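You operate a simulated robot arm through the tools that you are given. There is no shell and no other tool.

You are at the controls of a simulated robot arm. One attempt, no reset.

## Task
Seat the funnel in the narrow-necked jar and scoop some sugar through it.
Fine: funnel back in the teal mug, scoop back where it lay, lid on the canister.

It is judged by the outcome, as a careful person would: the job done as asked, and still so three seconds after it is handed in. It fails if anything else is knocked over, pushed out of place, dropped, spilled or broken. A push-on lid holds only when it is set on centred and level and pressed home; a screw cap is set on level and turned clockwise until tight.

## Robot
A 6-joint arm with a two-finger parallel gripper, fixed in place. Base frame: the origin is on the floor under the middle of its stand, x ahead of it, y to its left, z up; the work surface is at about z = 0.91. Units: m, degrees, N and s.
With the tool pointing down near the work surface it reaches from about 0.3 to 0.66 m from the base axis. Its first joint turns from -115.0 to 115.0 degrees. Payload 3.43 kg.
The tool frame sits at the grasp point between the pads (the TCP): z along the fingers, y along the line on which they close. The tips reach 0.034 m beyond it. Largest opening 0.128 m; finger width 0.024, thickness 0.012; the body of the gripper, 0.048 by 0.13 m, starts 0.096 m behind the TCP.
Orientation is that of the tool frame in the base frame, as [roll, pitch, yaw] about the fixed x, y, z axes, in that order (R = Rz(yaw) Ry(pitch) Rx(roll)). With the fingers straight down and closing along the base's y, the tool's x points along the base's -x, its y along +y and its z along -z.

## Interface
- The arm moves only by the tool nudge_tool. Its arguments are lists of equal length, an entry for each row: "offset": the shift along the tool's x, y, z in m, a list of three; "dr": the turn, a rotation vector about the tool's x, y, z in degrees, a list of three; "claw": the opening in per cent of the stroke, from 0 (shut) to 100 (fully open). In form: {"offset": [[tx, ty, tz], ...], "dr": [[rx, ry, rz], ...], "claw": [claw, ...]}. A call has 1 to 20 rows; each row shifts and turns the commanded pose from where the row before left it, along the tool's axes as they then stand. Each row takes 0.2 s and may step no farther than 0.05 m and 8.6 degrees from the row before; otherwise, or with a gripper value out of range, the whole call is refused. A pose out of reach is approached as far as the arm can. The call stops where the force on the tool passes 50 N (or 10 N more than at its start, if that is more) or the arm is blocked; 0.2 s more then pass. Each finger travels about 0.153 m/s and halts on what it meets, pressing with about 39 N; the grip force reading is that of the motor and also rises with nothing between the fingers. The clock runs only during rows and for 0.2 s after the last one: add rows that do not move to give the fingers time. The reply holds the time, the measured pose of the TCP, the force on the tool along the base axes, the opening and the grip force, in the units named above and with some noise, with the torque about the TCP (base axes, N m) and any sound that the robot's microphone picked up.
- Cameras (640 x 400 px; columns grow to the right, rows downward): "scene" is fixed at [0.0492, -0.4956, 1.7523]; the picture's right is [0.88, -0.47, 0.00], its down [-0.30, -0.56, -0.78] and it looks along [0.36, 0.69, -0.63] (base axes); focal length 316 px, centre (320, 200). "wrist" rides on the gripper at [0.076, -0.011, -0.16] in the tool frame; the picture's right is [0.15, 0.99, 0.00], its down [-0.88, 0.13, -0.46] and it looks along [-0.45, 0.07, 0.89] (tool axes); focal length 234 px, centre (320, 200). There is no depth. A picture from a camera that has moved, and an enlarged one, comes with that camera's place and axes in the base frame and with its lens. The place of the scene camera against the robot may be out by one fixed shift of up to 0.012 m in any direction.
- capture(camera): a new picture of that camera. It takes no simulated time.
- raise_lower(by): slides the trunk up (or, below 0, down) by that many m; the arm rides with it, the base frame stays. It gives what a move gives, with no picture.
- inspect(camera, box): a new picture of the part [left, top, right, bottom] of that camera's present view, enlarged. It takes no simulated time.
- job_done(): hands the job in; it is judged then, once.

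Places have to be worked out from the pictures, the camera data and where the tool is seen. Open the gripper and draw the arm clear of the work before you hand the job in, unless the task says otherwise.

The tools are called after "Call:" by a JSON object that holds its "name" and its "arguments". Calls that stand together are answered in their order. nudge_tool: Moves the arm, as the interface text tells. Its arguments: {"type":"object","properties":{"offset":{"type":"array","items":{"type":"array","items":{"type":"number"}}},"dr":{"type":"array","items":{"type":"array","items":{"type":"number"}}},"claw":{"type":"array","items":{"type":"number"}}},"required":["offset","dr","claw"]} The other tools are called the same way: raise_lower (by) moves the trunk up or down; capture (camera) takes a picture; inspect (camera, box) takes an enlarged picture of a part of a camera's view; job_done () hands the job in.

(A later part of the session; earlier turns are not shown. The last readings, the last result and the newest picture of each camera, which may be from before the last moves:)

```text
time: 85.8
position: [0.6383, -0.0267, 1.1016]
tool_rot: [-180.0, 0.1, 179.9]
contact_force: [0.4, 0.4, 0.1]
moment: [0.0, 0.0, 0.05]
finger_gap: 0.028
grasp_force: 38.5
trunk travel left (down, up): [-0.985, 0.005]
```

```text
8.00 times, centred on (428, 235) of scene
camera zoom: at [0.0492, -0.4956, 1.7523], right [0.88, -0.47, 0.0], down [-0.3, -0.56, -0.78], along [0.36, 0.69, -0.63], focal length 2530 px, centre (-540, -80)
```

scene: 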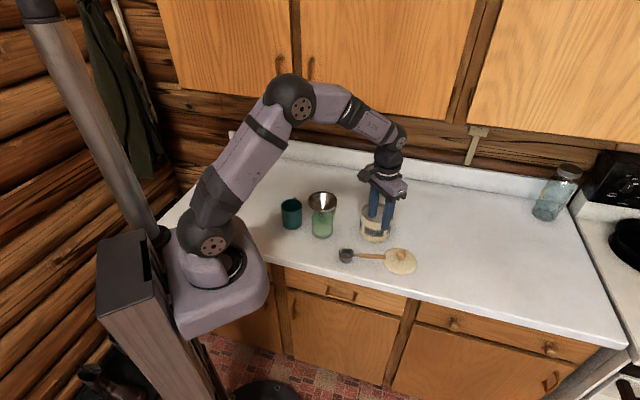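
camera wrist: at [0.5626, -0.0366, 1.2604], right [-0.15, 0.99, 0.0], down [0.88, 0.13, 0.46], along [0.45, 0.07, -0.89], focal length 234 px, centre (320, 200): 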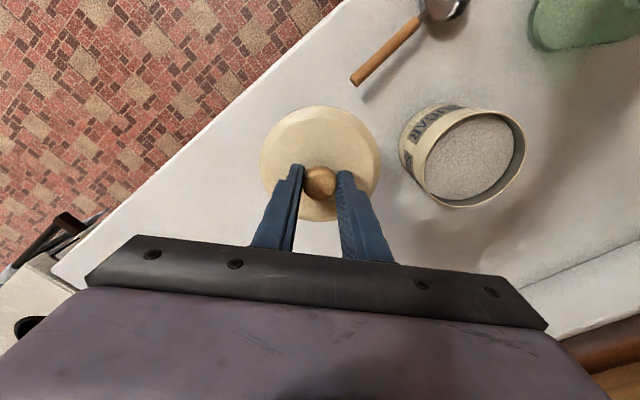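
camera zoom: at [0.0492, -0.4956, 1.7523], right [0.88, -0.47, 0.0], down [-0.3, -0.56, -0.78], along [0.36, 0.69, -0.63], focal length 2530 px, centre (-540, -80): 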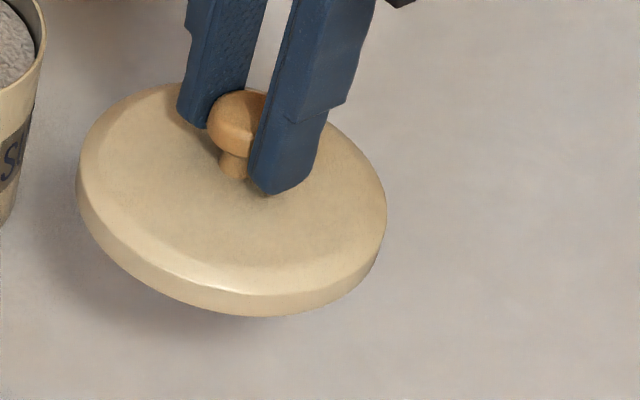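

Nothing is spilled; it was only shading. The lid has a skirt about 9 mm deep, so it must go on centred. I carry it over the canister at z ≈ 1.10.

Call:
{"name": "nudge_tool", "arguments": {"offset": [[0.0017, 0.0172, 0], [0.0034, 0.0343, 0], [0.0034, 0.0343, 0], [0.0034, 0.0343, 0], [0.0033, 0.0343, 0], [0.0017, 0.017, 0], [0, 0, 0], [0, 0, 0]], "dr": [[0, 0, 0], [0, 0, 0], [0, 0, 0], [0, 0, 0], [0, 0, 0], [0, 0, 0], [0, 0, 0], [0, 0, 0]], "claw": [5, 5, 5, 5, 5, 5, 5, 5]}}

Call:
{"name": "inspect", "arguments": {"camera": "wrist", "box": [220, 90, 420, 250]}}

Call:
{"name": "inspect", "arguments": {"camera": "scene", "box": [340, 170, 420, 250]}}

```text
time: 87.6
position: [0.6205, 0.1478, 1.1008]
tool_rot: [179.9, 0.0, -179.9]
contact_force: [0.2, -1.0, -0.5]
moment: [0.02, -0.01, -0.01]
finger_gap: 0.0283
grasp_force: 39.2
trunk travel left (down, up): [-0.985, 0.005]
```

```text
2.50 times, centred on (320, 170) of wrist
camera zoom: at [0.5448, 0.1355, 1.2607], right [-0.15, 0.99, 0.0], down [0.88, 0.13, 0.46], along [0.45, 0.07, -0.89], focal length 585 px, centre (320, 275)
```

zoom: 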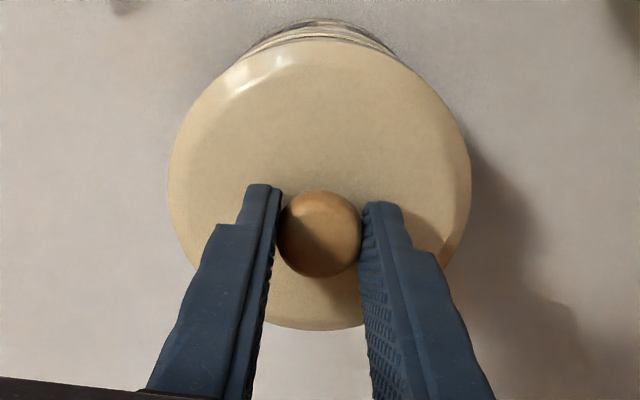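

```text
5.00 times, centred on (380, 210) of scene
camera zoom: at [0.0492, -0.4956, 1.7523], right [0.88, -0.47, 0.0], down [-0.3, -0.56, -0.78], along [0.36, 0.69, -0.63], focal length 1581 px, centre (20, 150)
```

zoom: 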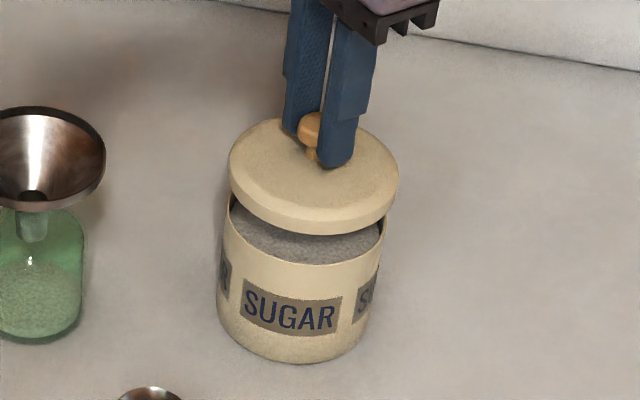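

The lid is above the canister, with the TCP at (0.6208, 0.1465). I'll lower it until the skirt is a few mm above the rim and measure the alignment closely in both views.

Call:
{"name": "nudge_tool", "arguments": {"offset": [[-0.0004, -0.0006, 0.01], [0, 0, 0.01], [0, 0, 0.008], [0, 0, 0], [0, 0, 0]], "dr": [[0, 0, 0], [0, 0, 0], [0, 0, 0], [0, 0, 0], [0, 0, 0]], "claw": [5, 5, 5, 5, 5]}}

Call:
{"name": "inspect", "arguments": {"camera": "wrist", "box": [240, 80, 400, 180]}}

Call:
{"name": "inspect", "arguments": {"camera": "scene", "box": [355, 185, 425, 245]}}

```text
time: 88.8
position: [0.6214, 0.1454, 1.0713]
tool_rot: [179.9, -0.1, 180.0]
contact_force: [-0.2, -0.3, -0.7]
moment: [0.01, 0.0, -0.01]
finger_gap: 0.028
grasp_force: 38.8
trunk travel left (down, up): [-0.985, 0.005]
```

```text
4.00 times, centred on (320, 130) of wrist
camera zoom: at [0.5455, 0.1347, 1.232], right [-0.15, 0.99, 0.0], down [0.88, 0.13, 0.46], along [0.45, 0.07, -0.89], focal length 937 px, centre (320, 480)
```

zoom: 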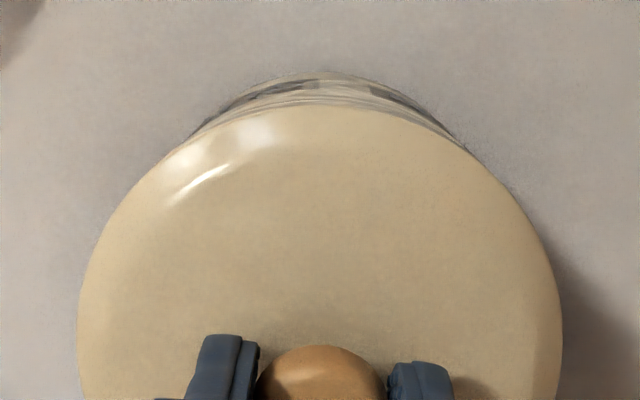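

```text
6.67 times, centred on (390, 215) of scene
camera zoom: at [0.0492, -0.4956, 1.7523], right [0.88, -0.47, 0.0], down [-0.3, -0.56, -0.78], along [0.36, 0.69, -0.63], focal length 2108 px, centre (-147, 100)
```

zoom: 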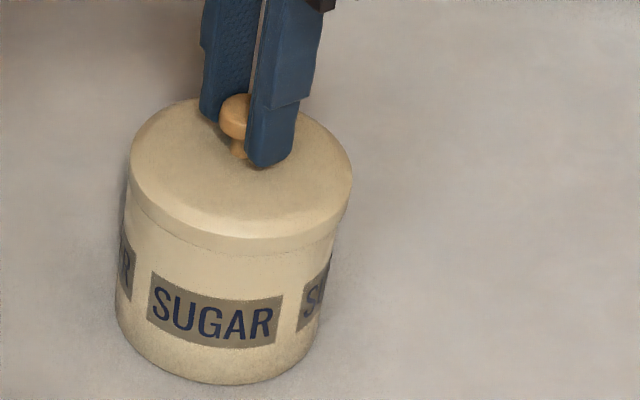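

The scene view hints that the lid is about 2 mm too far toward +x. I'll enlarge both sides of the rim to measure the overhang on each.

Call:
{"name": "inspect", "arguments": {"camera": "scene", "box": [368, 200, 392, 220]}}

Call:
{"name": "inspect", "arguments": {"camera": "scene", "box": [390, 205, 414, 225]}}

Call:
{"name": "inspect", "arguments": {"camera": "wrist", "box": [270, 90, 380, 140]}}

```text
16.00 times, centred on (380, 210) of scene
camera zoom: at [0.0492, -0.4956, 1.7523], right [0.88, -0.47, 0.0], down [-0.3, -0.56, -0.78], along [0.36, 0.69, -0.63], focal length 5060 px, centre (-640, 40)
```

zoom: 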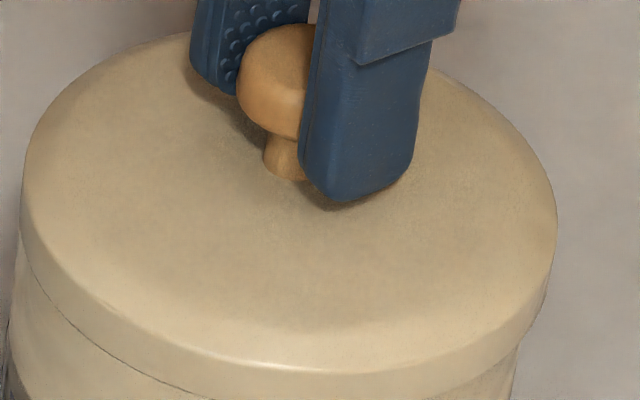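

```text
16.00 times, centred on (402, 215) of scene
camera zoom: at [0.0492, -0.4956, 1.7523], right [0.88, -0.47, 0.0], down [-0.3, -0.56, -0.78], along [0.36, 0.69, -0.63], focal length 5060 px, centre (-992, -40)
```

zoom: 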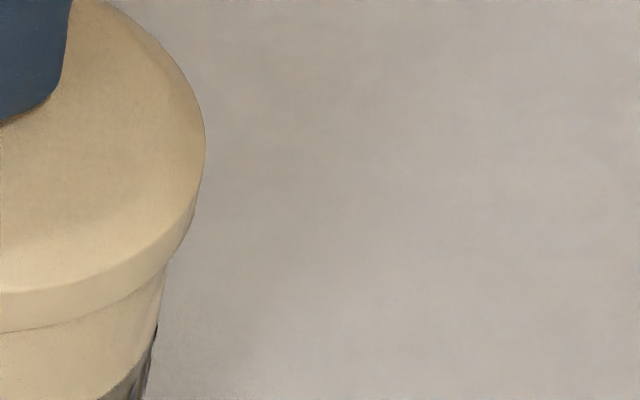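

```text
5.82 times, centred on (325, 115) of wrist
camera zoom: at [0.5455, 0.1347, 1.232], right [-0.15, 0.99, 0.0], down [0.88, 0.13, 0.46], along [0.45, 0.07, -0.89], focal length 1362 px, centre (291, 694)
```

zoom: 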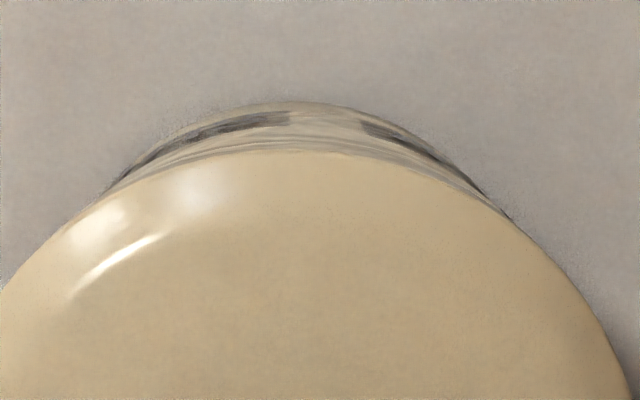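

The two estimates of x disagree by 2–3 mm. To measure the offset between lid and canister directly, I'll raise 1 cm and turn the round lid to yaw 90, so that the wrist camera sees the x offset sideways.

Call:
{"name": "nudge_tool", "arguments": {"offset": [[0, 0, -0.01], [0, 0, 0], [0, 0, 0], [0, 0, 0], [0, 0, 0], [0, 0, 0], [0, 0, 0], [0, 0, 0], [0, 0, 0], [0, 0, 0], [0, 0, 0], [0, 0, 0], [0, 0, 0]], "dr": [[0, 0, 0], [0, 0, 8.18], [0, 0, 8.18], [0, 0, 8.18], [0, 0, 8.18], [0, 0, 8.18], [0, 0, 8.18], [0, 0, 8.18], [0, 0, 8.18], [0, 0, 8.18], [0, 0, 8.18], [0, 0, 8.2], [0, 0, 0]], "claw": [5, 5, 5, 5, 5, 5, 5, 5, 5, 5, 5, 5, 5]}}

Call:
{"name": "inspect", "arguments": {"camera": "wrist", "box": [240, 80, 400, 180]}}

Call:
{"name": "inspect", "arguments": {"camera": "wrist", "box": [220, 60, 420, 220]}}

```text
time: 91.6
position: [0.6204, 0.1449, 1.0839]
tool_rot: [179.9, -0.1, 89.8]
contact_force: [-0.7, 0.1, -1.4]
moment: [0.02, 0.02, -0.04]
finger_gap: 0.0279
grasp_force: 39.0
trunk travel left (down, up): [-0.985, 0.005]
```

```text
4.00 times, centred on (320, 130) of wrist
camera zoom: at [0.6097, 0.2214, 1.2428], right [0.99, 0.14, 0.0], down [0.13, -0.88, 0.46], along [0.07, -0.45, -0.89], focal length 937 px, centre (320, 480)
```

zoom: 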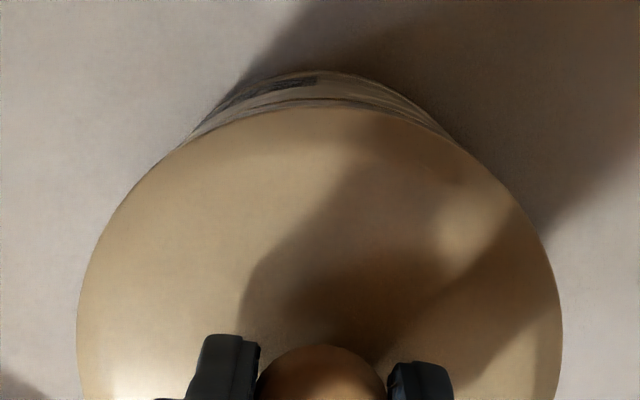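

```text
2.50 times, centred on (320, 140) of wrist
camera zoom: at [0.6097, 0.2214, 1.2428], right [0.99, 0.14, 0.0], down [0.13, -0.88, 0.46], along [0.07, -0.45, -0.89], focal length 585 px, centre (320, 350)
```

zoom: 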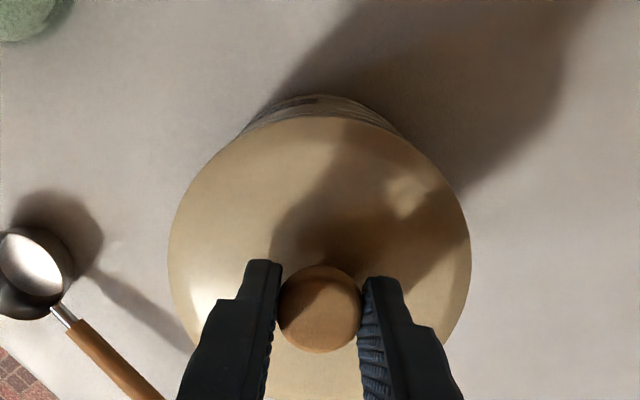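

In this view the lid and the canister share the same centre column to within about 0.5 mm, so x looks right at TCP x = 0.6207. I'll compare with the scene camera from this pose.

Call:
{"name": "inspect", "arguments": {"camera": "scene", "box": [355, 185, 425, 245]}}

Call:
{"name": "inspect", "arguments": {"camera": "scene", "box": [364, 200, 384, 225]}}

Call:
{"name": "inspect", "arguments": {"camera": "scene", "box": [384, 205, 408, 230]}}

```text
6.67 times, centred on (390, 215) of scene
camera zoom: at [0.0492, -0.4956, 1.7523], right [0.88, -0.47, 0.0], down [-0.3, -0.56, -0.78], along [0.36, 0.69, -0.63], focal length 2108 px, centre (-147, 100)
```

zoom: 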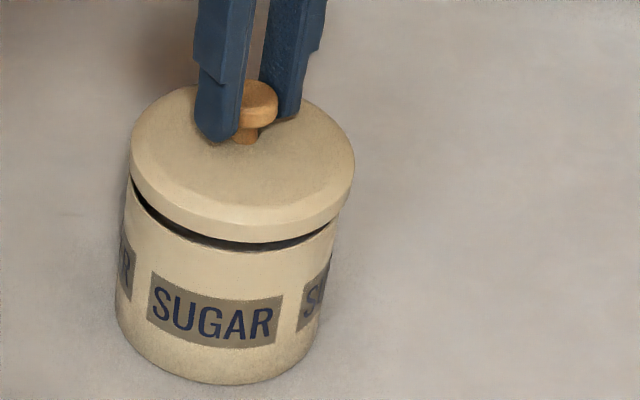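

```text
16.00 times, centred on (374, 212) of scene
camera zoom: at [0.0492, -0.4956, 1.7523], right [0.88, -0.47, 0.0], down [-0.3, -0.56, -0.78], along [0.36, 0.69, -0.63], focal length 5060 px, centre (-544, 0)
```

zoom: 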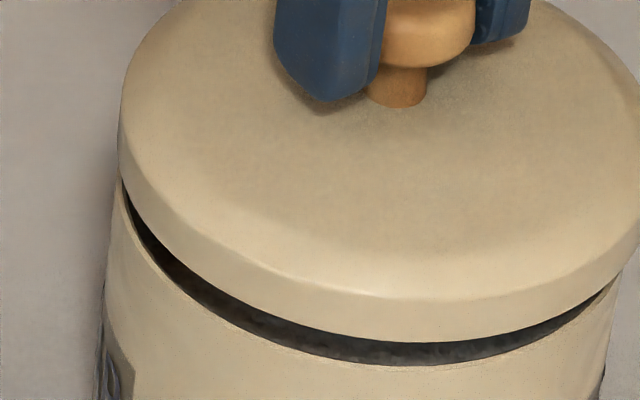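

```text
16.00 times, centred on (396, 218) of scene
camera zoom: at [0.0492, -0.4956, 1.7523], right [0.88, -0.47, 0.0], down [-0.3, -0.56, -0.78], along [0.36, 0.69, -0.63], focal length 5060 px, centre (-896, -80)
```

zoom: 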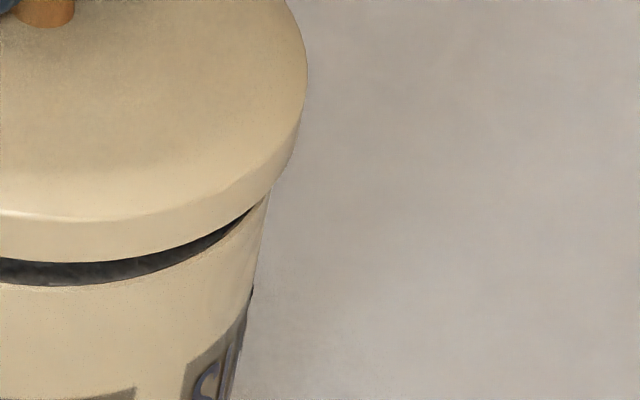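

Comparing edges at equal heights, the scene view agrees: the lid is aligned to within about 0.3 mm sideways and about 1 mm short in y. I'll trim that (+1 mm y, +0.3 mm x) and lower to just above the rim.

Call:
{"name": "nudge_tool", "arguments": {"offset": [[0.001, 0.0003, 0.005], [0, 0, 0.006], [0, 0, 0.005], [0, 0, 0], [0, 0, 0]], "dr": [[0, 0, 0], [0, 0, 0], [0, 0, 0], [0, 0, 0], [0, 0, 0]], "claw": [5, 5, 5, 5, 5]}}

Call:
{"name": "inspect", "arguments": {"camera": "scene", "box": [355, 185, 425, 245]}}

Call:
{"name": "inspect", "arguments": {"camera": "wrist", "box": [240, 80, 400, 180]}}

```text
time: 92.8
position: [0.6214, 0.1463, 1.0673]
tool_rot: [180.0, 0.0, 90.0]
contact_force: [-0.9, 0.0, -1.4]
moment: [-0.03, 0.01, 0.01]
finger_gap: 0.0278
grasp_force: 39.1
trunk travel left (down, up): [-0.985, 0.005]
```

```text
6.67 times, centred on (390, 215) of scene
camera zoom: at [0.0492, -0.4956, 1.7523], right [0.88, -0.47, 0.0], down [-0.3, -0.56, -0.78], along [0.36, 0.69, -0.63], focal length 2108 px, centre (-147, 100)
```

zoom: 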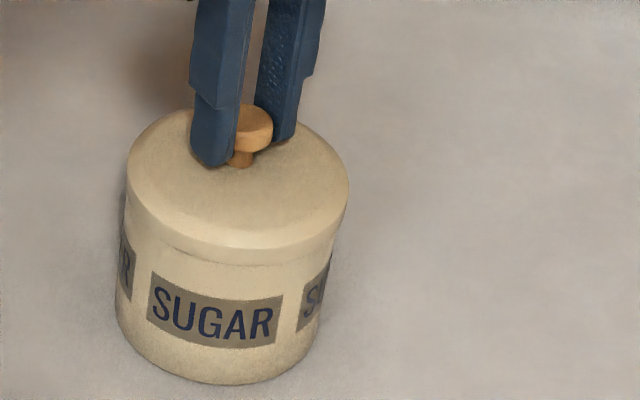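

```text
4.00 times, centred on (320, 130) of wrist
camera zoom: at [0.6097, 0.2223, 1.2259], right [0.99, 0.15, 0.0], down [0.13, -0.88, 0.46], along [0.07, -0.45, -0.89], focal length 937 px, centre (320, 480)
```

zoom: 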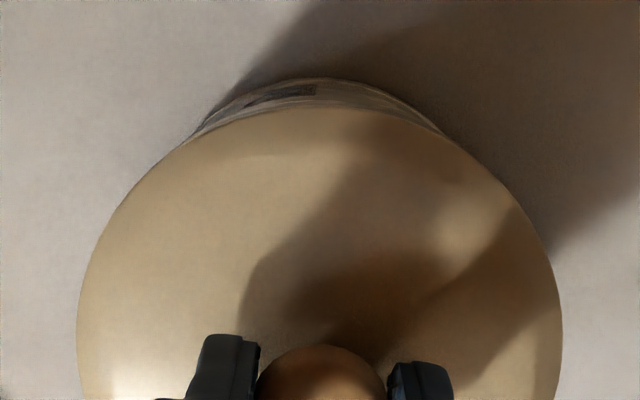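

The lid is just above the rim and still centred. I'll go down in 2 mm steps to feel the contact.

Call:
{"name": "nudge_tool", "arguments": {"offset": [[0, 0, 0.002], [0, 0, 0.002], [0, 0, 0.002], [0, 0, 0]], "dr": [[0, 0, 0], [0, 0, 0], [0, 0, 0], [0, 0, 0]], "claw": [5, 5, 5, 5]}}

Call:
{"name": "inspect", "arguments": {"camera": "scene", "box": [355, 185, 425, 245]}}

```text
time: 93.8
position: [0.6212, 0.1461, 1.0607]
tool_rot: [-180.0, -0.1, 90.0]
contact_force: [-0.8, 0.8, 1.1]
moment: [0.04, 0.11, 0.0]
finger_gap: 0.0279
grasp_force: 38.7
trunk travel left (down, up): [-0.985, 0.005]
```

```text
6.67 times, centred on (390, 215) of scene
camera zoom: at [0.0492, -0.4956, 1.7523], right [0.88, -0.47, 0.0], down [-0.3, -0.56, -0.78], along [0.36, 0.69, -0.63], focal length 2108 px, centre (-147, 100)
```

zoom: 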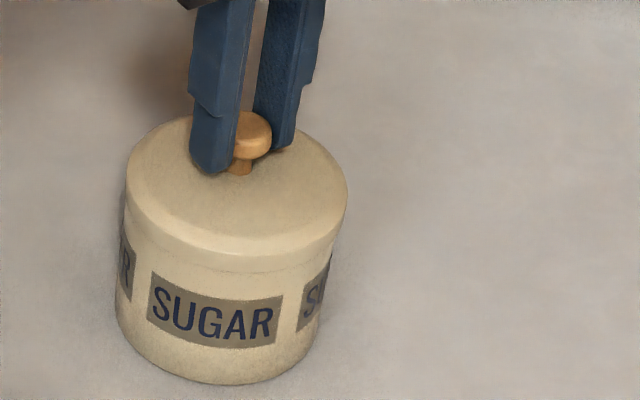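

Only a slight touch so far, with force near zero. I'll continue in 1.5–2 mm steps.

Call:
{"name": "nudge_tool", "arguments": {"offset": [[0, 0, 0.002], [0, 0, 0.0015], [0, 0, 0.0015], [0, 0, 0]], "dr": [[0, 0, 0], [0, 0, 0], [0, 0, 0], [0, 0, 0]], "claw": [5, 5, 5, 5]}}

Call:
{"name": "inspect", "arguments": {"camera": "scene", "box": [355, 185, 425, 245]}}

Call:
{"name": "inspect", "arguments": {"camera": "wrist", "box": [220, 60, 420, 220]}}

```text
time: 94.8
position: [0.6213, 0.1464, 1.0618]
tool_rot: [179.5, -0.1, 90.0]
contact_force: [2.1, 2.1, 29.1]
moment: [-0.36, 0.21, -0.35]
finger_gap: 0.0278
grasp_force: 39.2
trunk travel left (down, up): [-0.985, 0.005]
```

```text
6.67 times, centred on (390, 215) of scene
camera zoom: at [0.0492, -0.4956, 1.7523], right [0.88, -0.47, 0.0], down [-0.3, -0.56, -0.78], along [0.36, 0.69, -0.63], focal length 2108 px, centre (-147, 100)
```

zoom: 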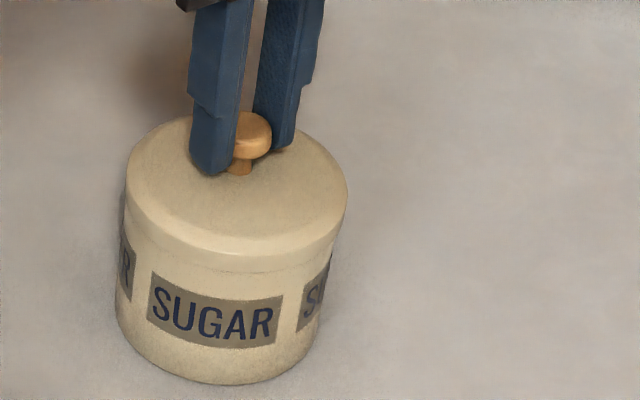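

```text
2.50 times, centred on (320, 140) of wrist
camera zoom: at [0.6079, 0.222, 1.2207], right [0.99, 0.15, 0.01], down [0.13, -0.88, 0.46], along [0.08, -0.45, -0.89], focal length 585 px, centre (320, 350)
```

zoom: 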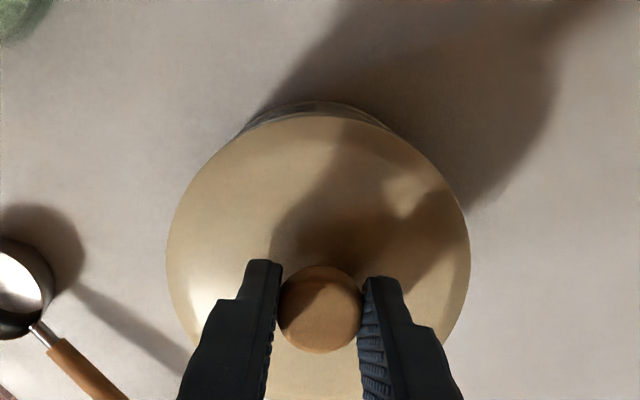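

The lid's skirt now overlaps the canister by about 13 mm and contact gives 29 N. I'll press on in small steps, watching force, level and any sound.

Call:
{"name": "nudge_tool", "arguments": {"offset": [[0, 0, 0.001], [0, 0, 0.001], [0, 0, 0.001], [0, 0, 0]], "dr": [[0, 0, 0], [0, 0, 0], [0, 0, 0], [0, 0, 0]], "claw": [5, 5, 5, 5]}}

Call:
{"name": "inspect", "arguments": {"camera": "scene", "box": [355, 185, 425, 245]}}

```text
time: 95.8
position: [0.6206, 0.1465, 1.0605]
tool_rot: [179.1, -0.1, 90.0]
contact_force: [-0.3, 1.4, 37.1]
moment: [-0.03, 0.24, -0.31]
finger_gap: 0.0276
grasp_force: 39.6
trunk travel left (down, up): [-0.985, 0.005]
```

```text
6.67 times, centred on (390, 215) of scene
camera zoom: at [0.0492, -0.4956, 1.7523], right [0.88, -0.47, 0.0], down [-0.3, -0.56, -0.78], along [0.36, 0.69, -0.63], focal length 2108 px, centre (-147, 100)
```

zoom: 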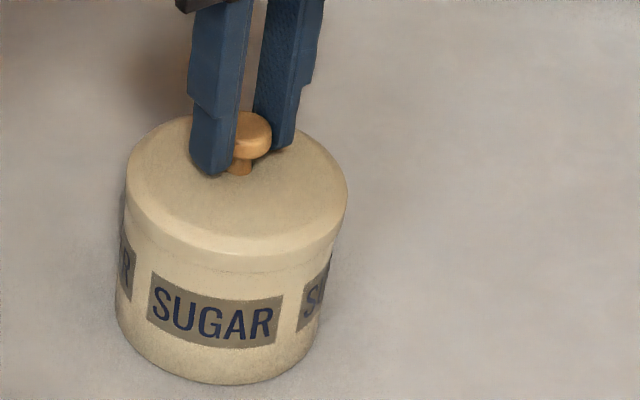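

The force is 37 N but the tool tilts by nearly 1°, so pressing through the pinched knob is not ideal. I'll relieve the load, release the knob, and look at how the lid sits before pressing from above with closed fingers.

Call:
{"name": "nudge_tool", "arguments": {"offset": [[0, 0, -0.003], [0, 0, -0.003], [0, 0, 0], [0, 0, 0], [0, 0, 0], [0, 0, 0], [0, 0, 0]], "dr": [[0, 0, 0], [0, 0, 0], [0, 0, 0], [0, 0, 0], [0, 0, 0], [0, 0, 0], [0, 0, 0]], "claw": [5, 5, 22, 24, 28, 36, 45]}}

Call:
{"name": "inspect", "arguments": {"camera": "scene", "box": [355, 185, 425, 245]}}

Call:
{"name": "inspect", "arguments": {"camera": "wrist", "box": [220, 60, 420, 220]}}

```text
time: 97.4
position: [0.6211, 0.146, 1.0588]
tool_rot: [179.9, 0.0, 90.0]
contact_force: [-0.4, -1.1, 0.8]
moment: [0.01, 0.0, 0.0]
finger_gap: 0.0575
grasp_force: 0.0
trunk travel left (down, up): [-0.985, 0.005]
heard: snap
```

```text
6.67 times, centred on (390, 215) of scene
camera zoom: at [0.0492, -0.4956, 1.7523], right [0.88, -0.47, 0.0], down [-0.3, -0.56, -0.78], along [0.36, 0.69, -0.63], focal length 2108 px, centre (-147, 100)
```

zoom: 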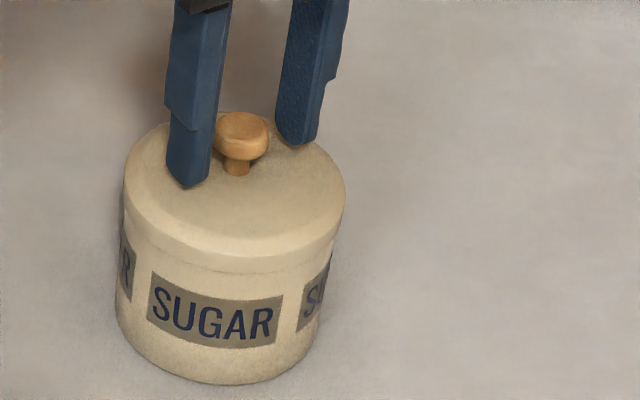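

```text
2.50 times, centred on (320, 140) of wrist
camera zoom: at [0.6103, 0.222, 1.218], right [0.99, 0.15, 0.0], down [0.13, -0.88, 0.46], along [0.07, -0.45, -0.89], focal length 585 px, centre (320, 350)
```

zoom: 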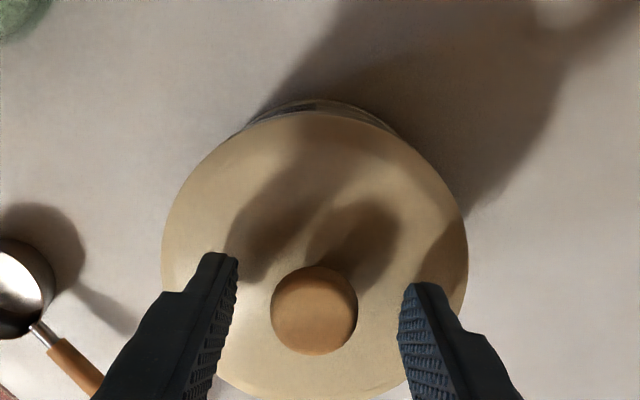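

A "snap" was heard and the lid has centred itself: it is latched and level. I'll do one gentle confirming press on the knob top with closed fingers; first I rise, close and align.

Call:
{"name": "nudge_tool", "arguments": {"offset": [[0, 0, -0.02], [0, 0, -0.025], [0, -0.0013, -0.015], [0, 0, 0], [0, 0, 0], [0, 0, 0]], "dr": [[0, 0, 0], [0, 0, 0], [0, 0, 0], [0, 0, 0], [0, 0, 0], [0, 0, 0]], "claw": [45, 45, 45, 20, 5, 0]}}

Call:
{"name": "inspect", "arguments": {"camera": "wrist", "box": [220, 60, 420, 220]}}

Call:
{"name": "inspect", "arguments": {"camera": "scene", "box": [355, 185, 425, 245]}}

```text
time: 98.8
position: [0.6194, 0.1473, 1.119]
tool_rot: [180.0, 0.0, 89.9]
contact_force: [0.3, 0.1, -0.2]
moment: [-0.01, 0.0, 0.02]
finger_gap: 0.0001
grasp_force: 32.8
trunk travel left (down, up): [-0.985, 0.005]
```

```text
2.50 times, centred on (320, 140) of wrist
camera zoom: at [0.6086, 0.2227, 1.2787], right [0.99, 0.15, 0.0], down [0.13, -0.88, 0.46], along [0.07, -0.45, -0.89], focal length 585 px, centre (320, 350)
```

zoom: 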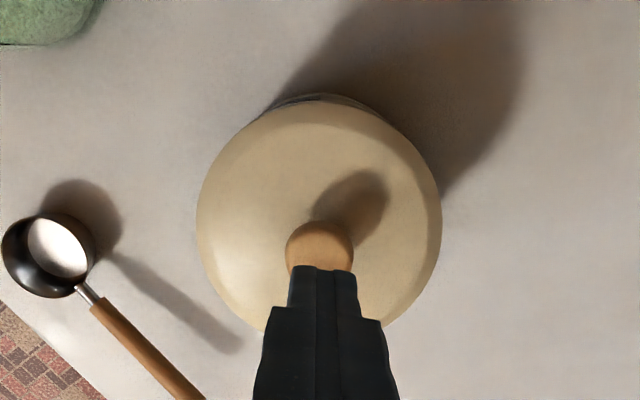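

```text
6.67 times, centred on (390, 215) of scene
camera zoom: at [0.0492, -0.4956, 1.7523], right [0.88, -0.47, 0.0], down [-0.3, -0.56, -0.78], along [0.36, 0.69, -0.63], focal length 2108 px, centre (-147, 100)
```

zoom: 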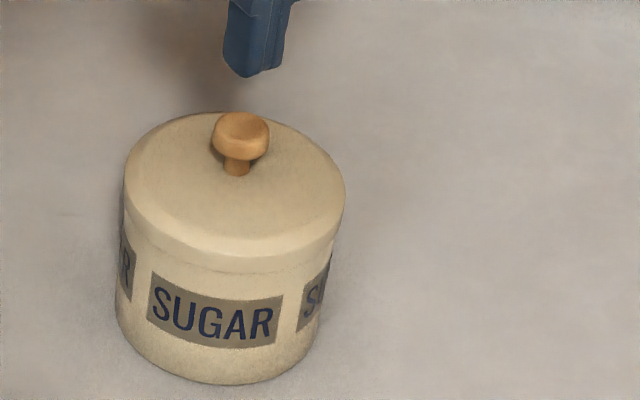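

The lid looks level and centred. I'll lower the closed fingertips onto the knob top and press moderately.

Call:
{"name": "nudge_tool", "arguments": {"offset": [[0, 0, 0.012], [0, 0, 0.012], [0, 0, 0.004], [0, 0, 0.003], [0, 0, 0.003], [0, 0, 0]], "dr": [[0, 0, 0], [0, 0, 0], [0, 0, 0], [0, 0, 0], [0, 0, 0], [0, 0, 0]], "claw": [0, 0, 0, 0, 0, 0]}}

```text
time: 100.2
position: [0.6199, 0.1482, 1.0851]
tool_rot: [180.0, 0.0, 89.9]
contact_force: [-0.6, -0.8, -0.1]
moment: [0.0, 0.0, -0.01]
finger_gap: 0.0005
grasp_force: 32.9
trunk travel left (down, up): [-0.985, 0.005]
```

No contact yet at z 1.085. I'll go on in small steps until the force builds.

Call:
{"name": "nudge_tool", "arguments": {"offset": [[0, 0, 0.003], [0, 0, 0.002], [0, 0, 0.002], [0, 0, 0.002], [0, 0, 0]], "dr": [[0, 0, 0], [0, 0, 0], [0, 0, 0], [0, 0, 0], [0, 0, 0]], "claw": [0, 0, 0, 0, 0]}}

Call:
{"name": "inspect", "arguments": {"camera": "scene", "box": [355, 185, 425, 245]}}

```text
time: 101.4
position: [0.6197, 0.1444, 1.0801]
tool_rot: [179.3, -0.1, 89.9]
contact_force: [3.4, 0.7, 28.0]
moment: [0.0, -0.1, 0.0]
finger_gap: 0.0
grasp_force: 32.6
trunk travel left (down, up): [-0.985, 0.005]
```

```text
6.67 times, centred on (390, 215) of scene
camera zoom: at [0.0492, -0.4956, 1.7523], right [0.88, -0.47, 0.0], down [-0.3, -0.56, -0.78], along [0.36, 0.69, -0.63], focal length 2108 px, centre (-147, 100)
```

zoom: 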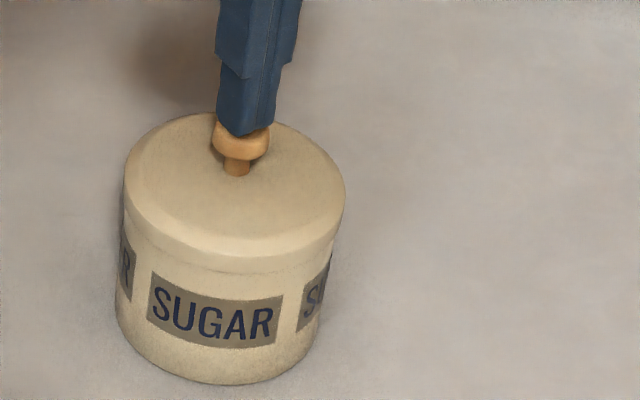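

The lid takes 28 N without moving and with no further snap, so it is home. Now the funnel: I rise, turn back to yaw 180, open and go above the jar.

Call:
{"name": "nudge_tool", "arguments": {"offset": [[0, 0, -0.02], [0, 0, -0.04], [0, 0, -0.045], [0, 0, 0], [0, 0, 0], [0, 0, 0], [0, 0, 0], [0, 0, 0], [0, 0, 0], [0, 0, 0], [0, 0, 0], [0, 0, 0], [0, 0, 0], [0, 0, 0], [0.0342, 0.0181, 0], [0.0342, 0.0181, 0], [0.0342, 0.0181, 0], [0.0342, 0.0181, 0], [0.0342, 0.0181, 0], [0, 0, 0]], "dr": [[0, 0, 0], [0, 0, 0], [0, 0, 0], [0, 0, -8.18], [0, 0, -8.18], [0, 0, -8.18], [0, 0, -8.18], [0, 0, -8.18], [0, 0, -8.18], [0, 0, -8.18], [0, 0, -8.18], [0, 0, -8.18], [0, 0, -8.18], [0, 0, -8.2], [0, 0, 0], [0, 0, 0], [0, 0, 0], [0, 0, 0], [0, 0, 0], [0, 0, 0]], "claw": [0, 0, 0, 0, 0, 0, 0, 0, 0, 0, 0, 0, 0, 20, 50, 80, 100, 100, 100, 100]}}

Call:
{"name": "capture", "arguments": {"camera": "wrist"}}

Call:
{"name": "capture", "arguments": {"camera": "scene"}}

```text
time: 105.6
position: [0.4475, 0.2368, 1.1808]
tool_rot: [180.0, 0.1, -180.0]
contact_force: [0.7, -0.1, 0.4]
moment: [0.03, 0.02, 0.01]
finger_gap: 0.1279
grasp_force: 0.0
trunk travel left (down, up): [-0.985, 0.005]
```

```text
taken
camera wrist: at [0.372, 0.2252, 1.3401], right [-0.15, 0.99, 0.0], down [0.88, 0.13, 0.46], along [0.45, 0.07, -0.89], focal length 234 px, centre (320, 200)
```

wrist: 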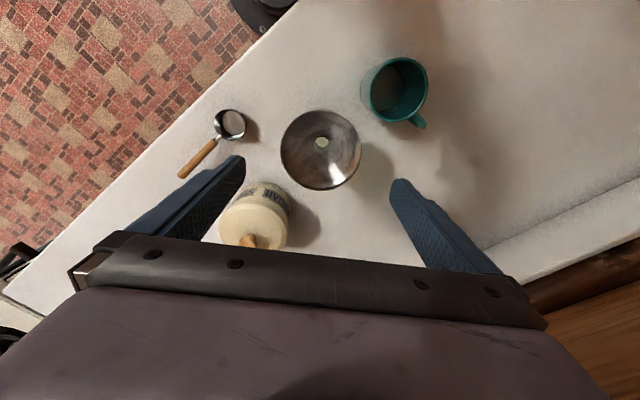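

```text
taken
```

scene: 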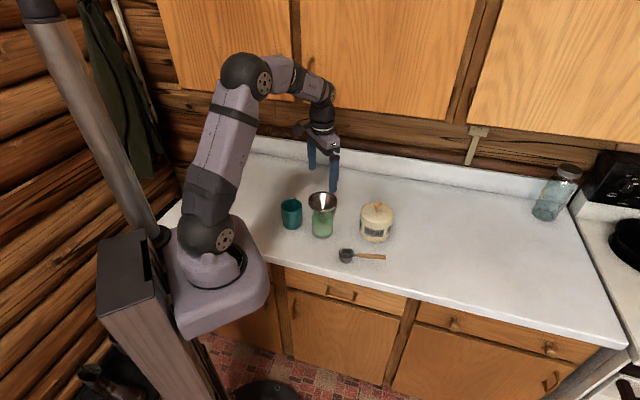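

The lid is on, the scoop is in place, and the funnel still stands in the jar. I'll measure the funnel's position relative to the gripper.

Call:
{"name": "inspect", "arguments": {"camera": "wrist", "box": [240, 70, 400, 210]}}

Call:
{"name": "inspect", "arguments": {"camera": "wrist", "box": [340, 40, 450, 140]}}

Call:
{"name": "inspect", "arguments": {"camera": "scene", "box": [270, 180, 350, 245]}}

```text
2.86 times, centred on (320, 140) of wrist
camera zoom: at [0.372, 0.2252, 1.3401], right [-0.15, 0.99, 0.0], down [0.88, 0.13, 0.46], along [0.45, 0.07, -0.89], focal length 669 px, centre (320, 371)
```

zoom: 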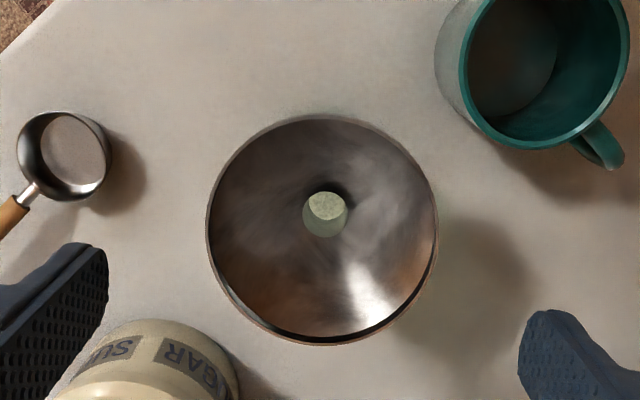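

```text
4.00 times, centred on (395, 90) of wrist
camera zoom: at [0.372, 0.2252, 1.3401], right [-0.15, 0.99, 0.0], down [0.88, 0.13, 0.46], along [0.45, 0.07, -0.89], focal length 937 px, centre (20, 640)
```

zoom: 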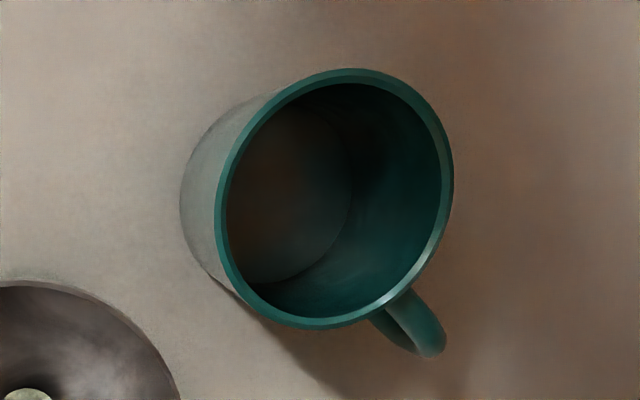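

```text
6.15 times, centred on (310, 212) of scene
camera zoom: at [0.0492, -0.4956, 1.7523], right [0.88, -0.47, 0.0], down [-0.3, -0.56, -0.78], along [0.36, 0.69, -0.63], focal length 1946 px, centre (382, 123)
```

zoom: 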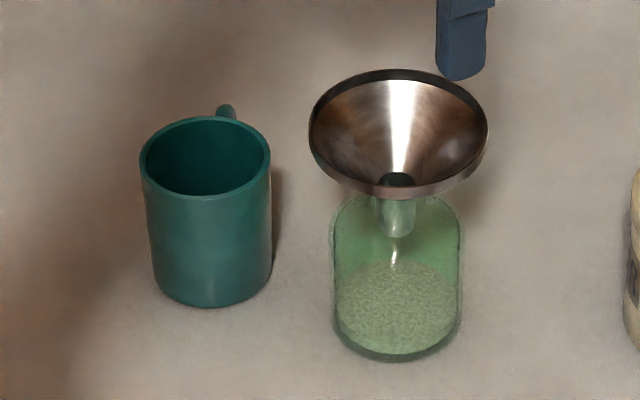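

The funnel rim centre is (0.4487, 0.2376) with its top at z ≈ 1.07. I'll take one straight-down view of the mug to get its centre accurately before moving the funnel back.

Call:
{"name": "nudge_tool", "arguments": {"offset": [[0, 0.035, 0], [0, 0.035, 0], [0, 0.034, 0], [0, 0, 0]], "dr": [[0, 0, 0], [0, 0, 0], [0, 0, 0], [0, 0, 0]], "claw": [100, 100, 100, 100]}}

Call:
{"name": "inspect", "arguments": {"camera": "wrist", "box": [240, 20, 400, 140]}}

```text
time: 106.6
position: [0.4447, 0.3374, 1.182]
tool_rot: [180.0, 0.1, -180.0]
contact_force: [0.1, 0.1, -0.3]
moment: [0.01, -0.04, -0.03]
finger_gap: 0.1279
grasp_force: 0.1
trunk travel left (down, up): [-0.985, 0.005]
```

```text
3.33 times, centred on (320, 80) of wrist
camera zoom: at [0.3699, 0.3258, 1.3412], right [-0.15, 0.99, 0.0], down [0.88, 0.13, 0.46], along [0.45, 0.07, -0.89], focal length 781 px, centre (320, 600)
```

zoom: 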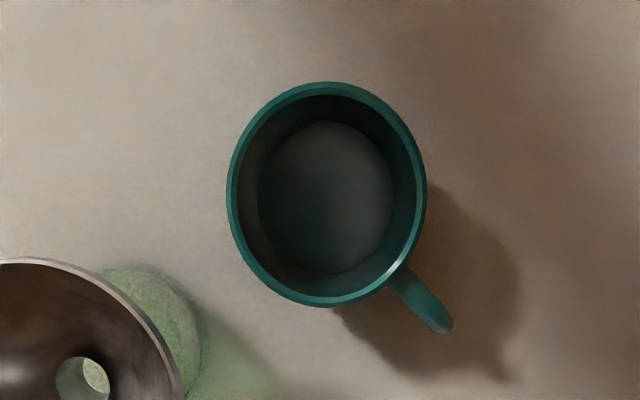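

Mug centre (0.3702, 0.3284), unchanged. I return over the funnel and descend halfway to check the straddle.

Call:
{"name": "nudge_tool", "arguments": {"offset": [[-0.0009, -0.0331, 0], [-0.0009, -0.0331, 0], [-0.001, -0.033, 0], [0, 0, 0.03], [0, 0, 0.03], [0, 0, 0.02], [0, 0, 0]], "dr": [[0, 0, 0], [0, 0, 0], [0, 0, 0], [0, 0, 0], [0, 0, 0], [0, 0, 0], [0, 0, 0]], "claw": [100, 100, 100, 100, 100, 100, 100]}}

Call:
{"name": "inspect", "arguments": {"camera": "wrist", "box": [220, 90, 420, 250]}}

Call:
{"name": "inspect", "arguments": {"camera": "scene", "box": [280, 170, 360, 245]}}

```text
time: 108.2
position: [0.4525, 0.2433, 1.1009]
tool_rot: [179.9, 0.0, -179.9]
contact_force: [-0.2, -0.3, 0.3]
moment: [0.0, 0.02, 0.03]
finger_gap: 0.128
grasp_force: 0.0
trunk travel left (down, up): [-0.985, 0.005]
```

```text
2.50 times, centred on (320, 170) of wrist
camera zoom: at [0.376, 0.2318, 1.2603], right [-0.15, 0.99, 0.0], down [0.88, 0.13, 0.46], along [0.45, 0.07, -0.89], focal length 585 px, centre (320, 275)
```

zoom: 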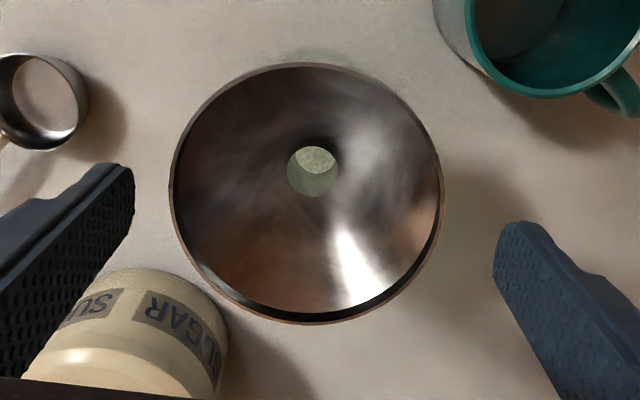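

```text
5.33 times, centred on (320, 208) of scene
camera zoom: at [0.0492, -0.4956, 1.7523], right [0.88, -0.47, 0.0], down [-0.3, -0.56, -0.78], along [0.36, 0.69, -0.63], focal length 1687 px, centre (320, 160)
```

zoom: 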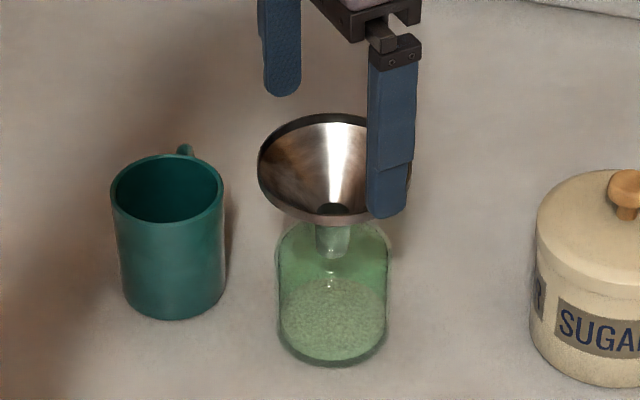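

The TCP is at (0.452, 0.243), so I need (-3.2, -4.8) mm to centre on the funnel at (0.4488, 0.238). I correct that and descend to TCP z ≈ 1.062.

Call:
{"name": "nudge_tool", "arguments": {"offset": [[0.0032, -0.0048, 0], [0, 0, 0.013], [0, 0, 0.013], [0, 0, 0.012], [0, 0, 0]], "dr": [[0, 0, 0], [0, 0, 0], [0, 0, 0], [0, 0, 0], [0, 0, 0]], "claw": [100, 100, 100, 100, 100]}}

Call:
{"name": "inspect", "arguments": {"camera": "wrist", "box": [220, 90, 420, 250]}}

Call:
{"name": "inspect", "arguments": {"camera": "scene", "box": [295, 180, 350, 230]}}

```text
time: 109.4
position: [0.447, 0.2372, 1.0626]
tool_rot: [180.0, 0.1, -180.0]
contact_force: [-0.1, -0.3, -0.5]
moment: [-0.02, 0.03, 0.02]
finger_gap: 0.1282
grasp_force: 0.0
trunk travel left (down, up): [-0.985, 0.005]
```

```text
2.50 times, centred on (320, 170) of wrist
camera zoom: at [0.3728, 0.2255, 1.2228], right [-0.15, 0.99, 0.0], down [0.88, 0.13, 0.46], along [0.45, 0.07, -0.89], focal length 585 px, centre (320, 275)
```

zoom: 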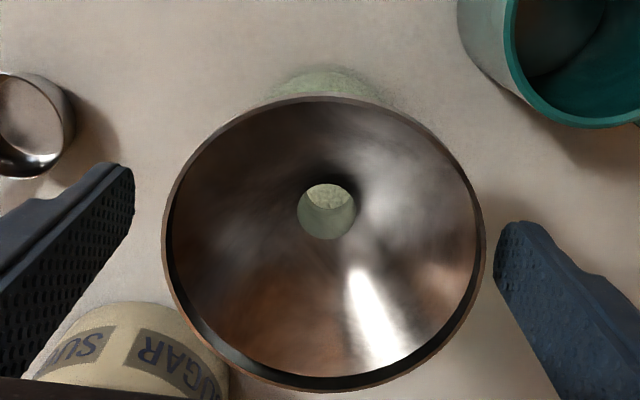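

```text
8.00 times, centred on (322, 205) of scene
camera zoom: at [0.0492, -0.4956, 1.7523], right [0.88, -0.47, 0.0], down [-0.3, -0.56, -0.78], along [0.36, 0.69, -0.63], focal length 2530 px, centre (300, 160)
```

zoom: 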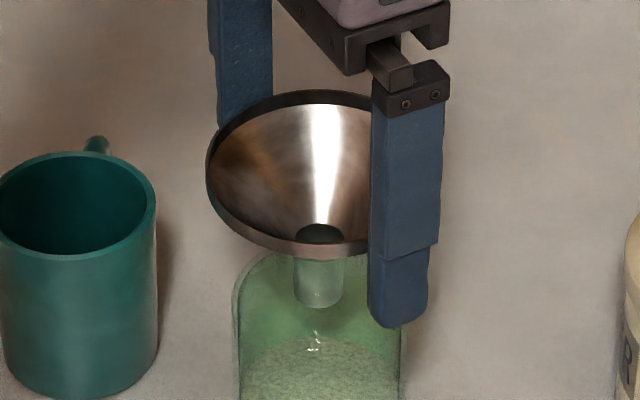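

The funnel is centred to within 1.6 mm; I trim that and close gently on the rim, at the same heading as before.

Call:
{"name": "nudge_tool", "arguments": {"offset": [[0.0004, 0.0016, 0], [0, 0, 0], [0, 0, 0], [0, 0, 0], [0, 0, 0], [0, 0, 0], [0, 0, 0], [0, 0, 0]], "dr": [[0, 0, 0], [0, 0, 0], [0, 0, 0], [0, 0, 0], [0, 0, 0], [0, 0, 0], [0, 0, 0], [0, 0, 0]], "claw": [100, 86, 80, 77, 75, 73, 70, 62]}}

Call:
{"name": "inspect", "arguments": {"camera": "wrist", "box": [220, 90, 420, 250]}}

Call:
{"name": "inspect", "arguments": {"camera": "scene", "box": [295, 180, 350, 230]}}

```text
time: 111.2
position: [0.4486, 0.2373, 1.0639]
tool_rot: [179.9, 0.0, 180.0]
contact_force: [0.1, -1.0, 0.0]
moment: [0.0, -0.01, 0.02]
finger_gap: 0.0904
grasp_force: 39.1
trunk travel left (down, up): [-0.985, 0.005]
```

```text
2.50 times, centred on (320, 170) of wrist
camera zoom: at [0.3724, 0.227, 1.2229], right [-0.15, 0.99, 0.0], down [0.88, 0.13, 0.46], along [0.45, 0.07, -0.89], focal length 585 px, centre (320, 275)
```

zoom: 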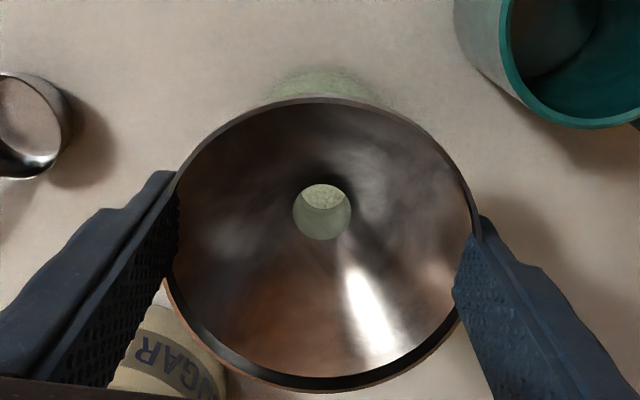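

```text
8.00 times, centred on (322, 205) of scene
camera zoom: at [0.0492, -0.4956, 1.7523], right [0.88, -0.47, 0.0], down [-0.3, -0.56, -0.78], along [0.36, 0.69, -0.63], focal length 2530 px, centre (300, 160)
```

zoom: 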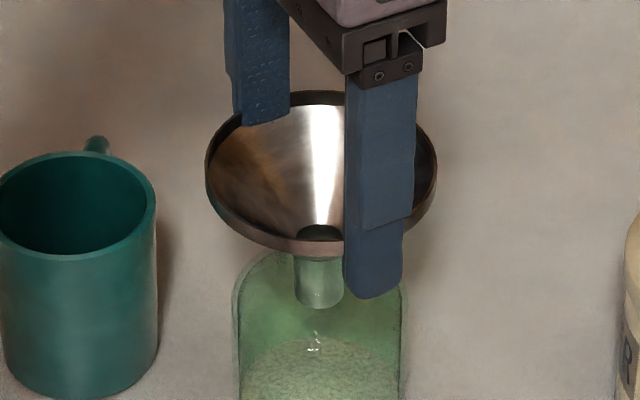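

The grip is 0.0904 m, the stable seat it settled into before. I'll lift slowly by 2 cm and check that the jar stays on the counter.

Call:
{"name": "nudge_tool", "arguments": {"offset": [[0, 0, -0.003], [0, 0, -0.004], [0, 0, -0.005], [0, 0, -0.008], [0, 0, 0]], "dr": [[0, 0, 0], [0, 0, 0], [0, 0, 0], [0, 0, 0], [0, 0, 0]], "claw": [60, 60, 60, 60, 60]}}

Call:
{"name": "inspect", "arguments": {"camera": "wrist", "box": [220, 90, 420, 250]}}

Call:
{"name": "inspect", "arguments": {"camera": "scene", "box": [290, 170, 360, 245]}}

```text
time: 112.4
position: [0.449, 0.2394, 1.0823]
tool_rot: [179.9, 0.0, 180.0]
contact_force: [0.5, 0.2, -0.6]
moment: [0.02, 0.0, 0.01]
finger_gap: 0.0908
grasp_force: 38.8
trunk travel left (down, up): [-0.985, 0.005]
```

```text
2.50 times, centred on (320, 170) of wrist
camera zoom: at [0.3726, 0.2281, 1.2424], right [-0.15, 0.99, 0.0], down [0.88, 0.13, 0.46], along [0.45, 0.07, -0.89], focal length 585 px, centre (320, 275)
```

zoom: 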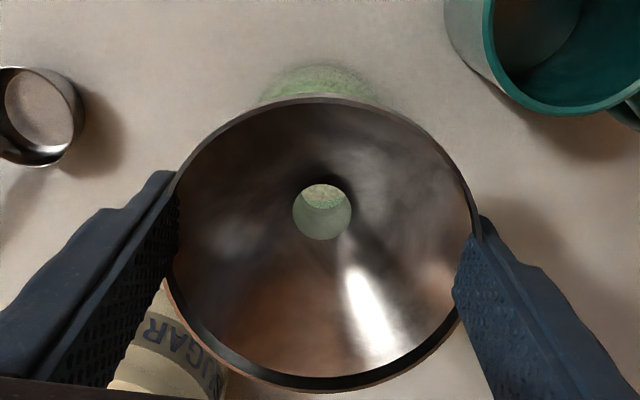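

```text
5.33 times, centred on (325, 208) of scene
camera zoom: at [0.0492, -0.4956, 1.7523], right [0.88, -0.47, 0.0], down [-0.3, -0.56, -0.78], along [0.36, 0.69, -0.63], focal length 1687 px, centre (293, 160)
```

zoom: 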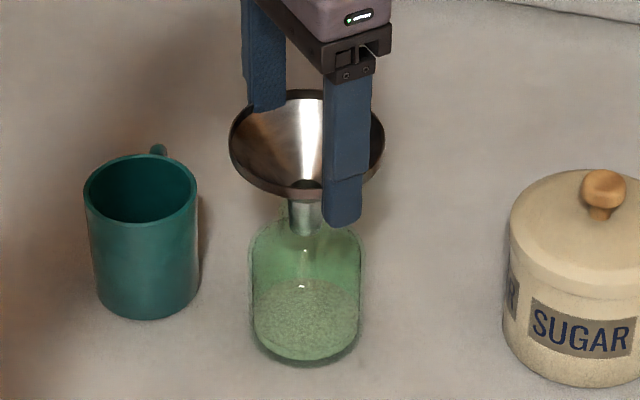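

The funnel rises with the gripper with no slip, and the jar stays put. I'll keep lifting 6 cm to clear the neck and the mug.

Call:
{"name": "nudge_tool", "arguments": {"offset": [[0, 0, -0.008], [0, 0, -0.01], [0, 0, -0.011], [0, 0, -0.011], [0, 0, -0.011], [0, 0, -0.01], [0, 0, 0]], "dr": [[0, 0, 0], [0, 0, 0], [0, 0, 0], [0, 0, 0], [0, 0, 0], [0, 0, 0], [0, 0, 0]], "claw": [60, 60, 60, 60, 60, 60, 60]}}

Call:
{"name": "inspect", "arguments": {"camera": "wrist", "box": [220, 90, 420, 250]}}

Call:
{"name": "inspect", "arguments": {"camera": "scene", "box": [270, 150, 370, 250]}}

```text
time: 114.0
position: [0.4469, 0.2388, 1.1438]
tool_rot: [180.0, 0.0, -180.0]
contact_force: [0.1, -0.4, -0.1]
moment: [0.02, -0.03, -0.03]
finger_gap: 0.0907
grasp_force: 39.0
trunk travel left (down, up): [-0.985, 0.005]
```

```text
2.50 times, centred on (320, 170) of wrist
camera zoom: at [0.3715, 0.2277, 1.3036], right [-0.15, 0.99, 0.0], down [0.88, 0.13, 0.46], along [0.45, 0.07, -0.89], focal length 585 px, centre (320, 275)
```

zoom: 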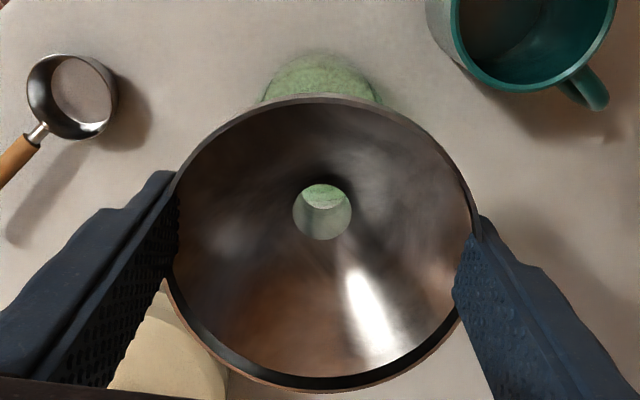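

```text
4.00 times, centred on (320, 200) of scene
camera zoom: at [0.0492, -0.4956, 1.7523], right [0.88, -0.47, 0.0], down [-0.3, -0.56, -0.78], along [0.36, 0.69, -0.63], focal length 1265 px, centre (320, 200)
```

zoom: 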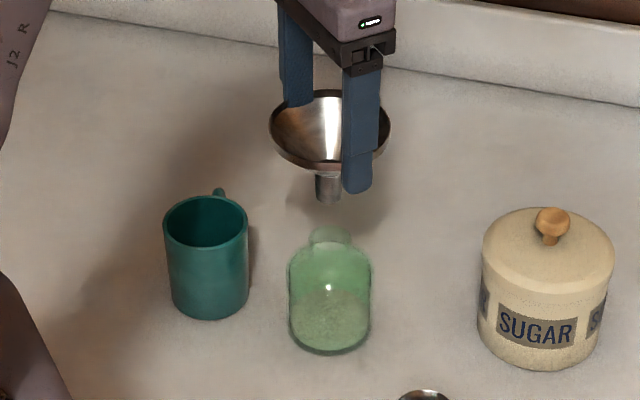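

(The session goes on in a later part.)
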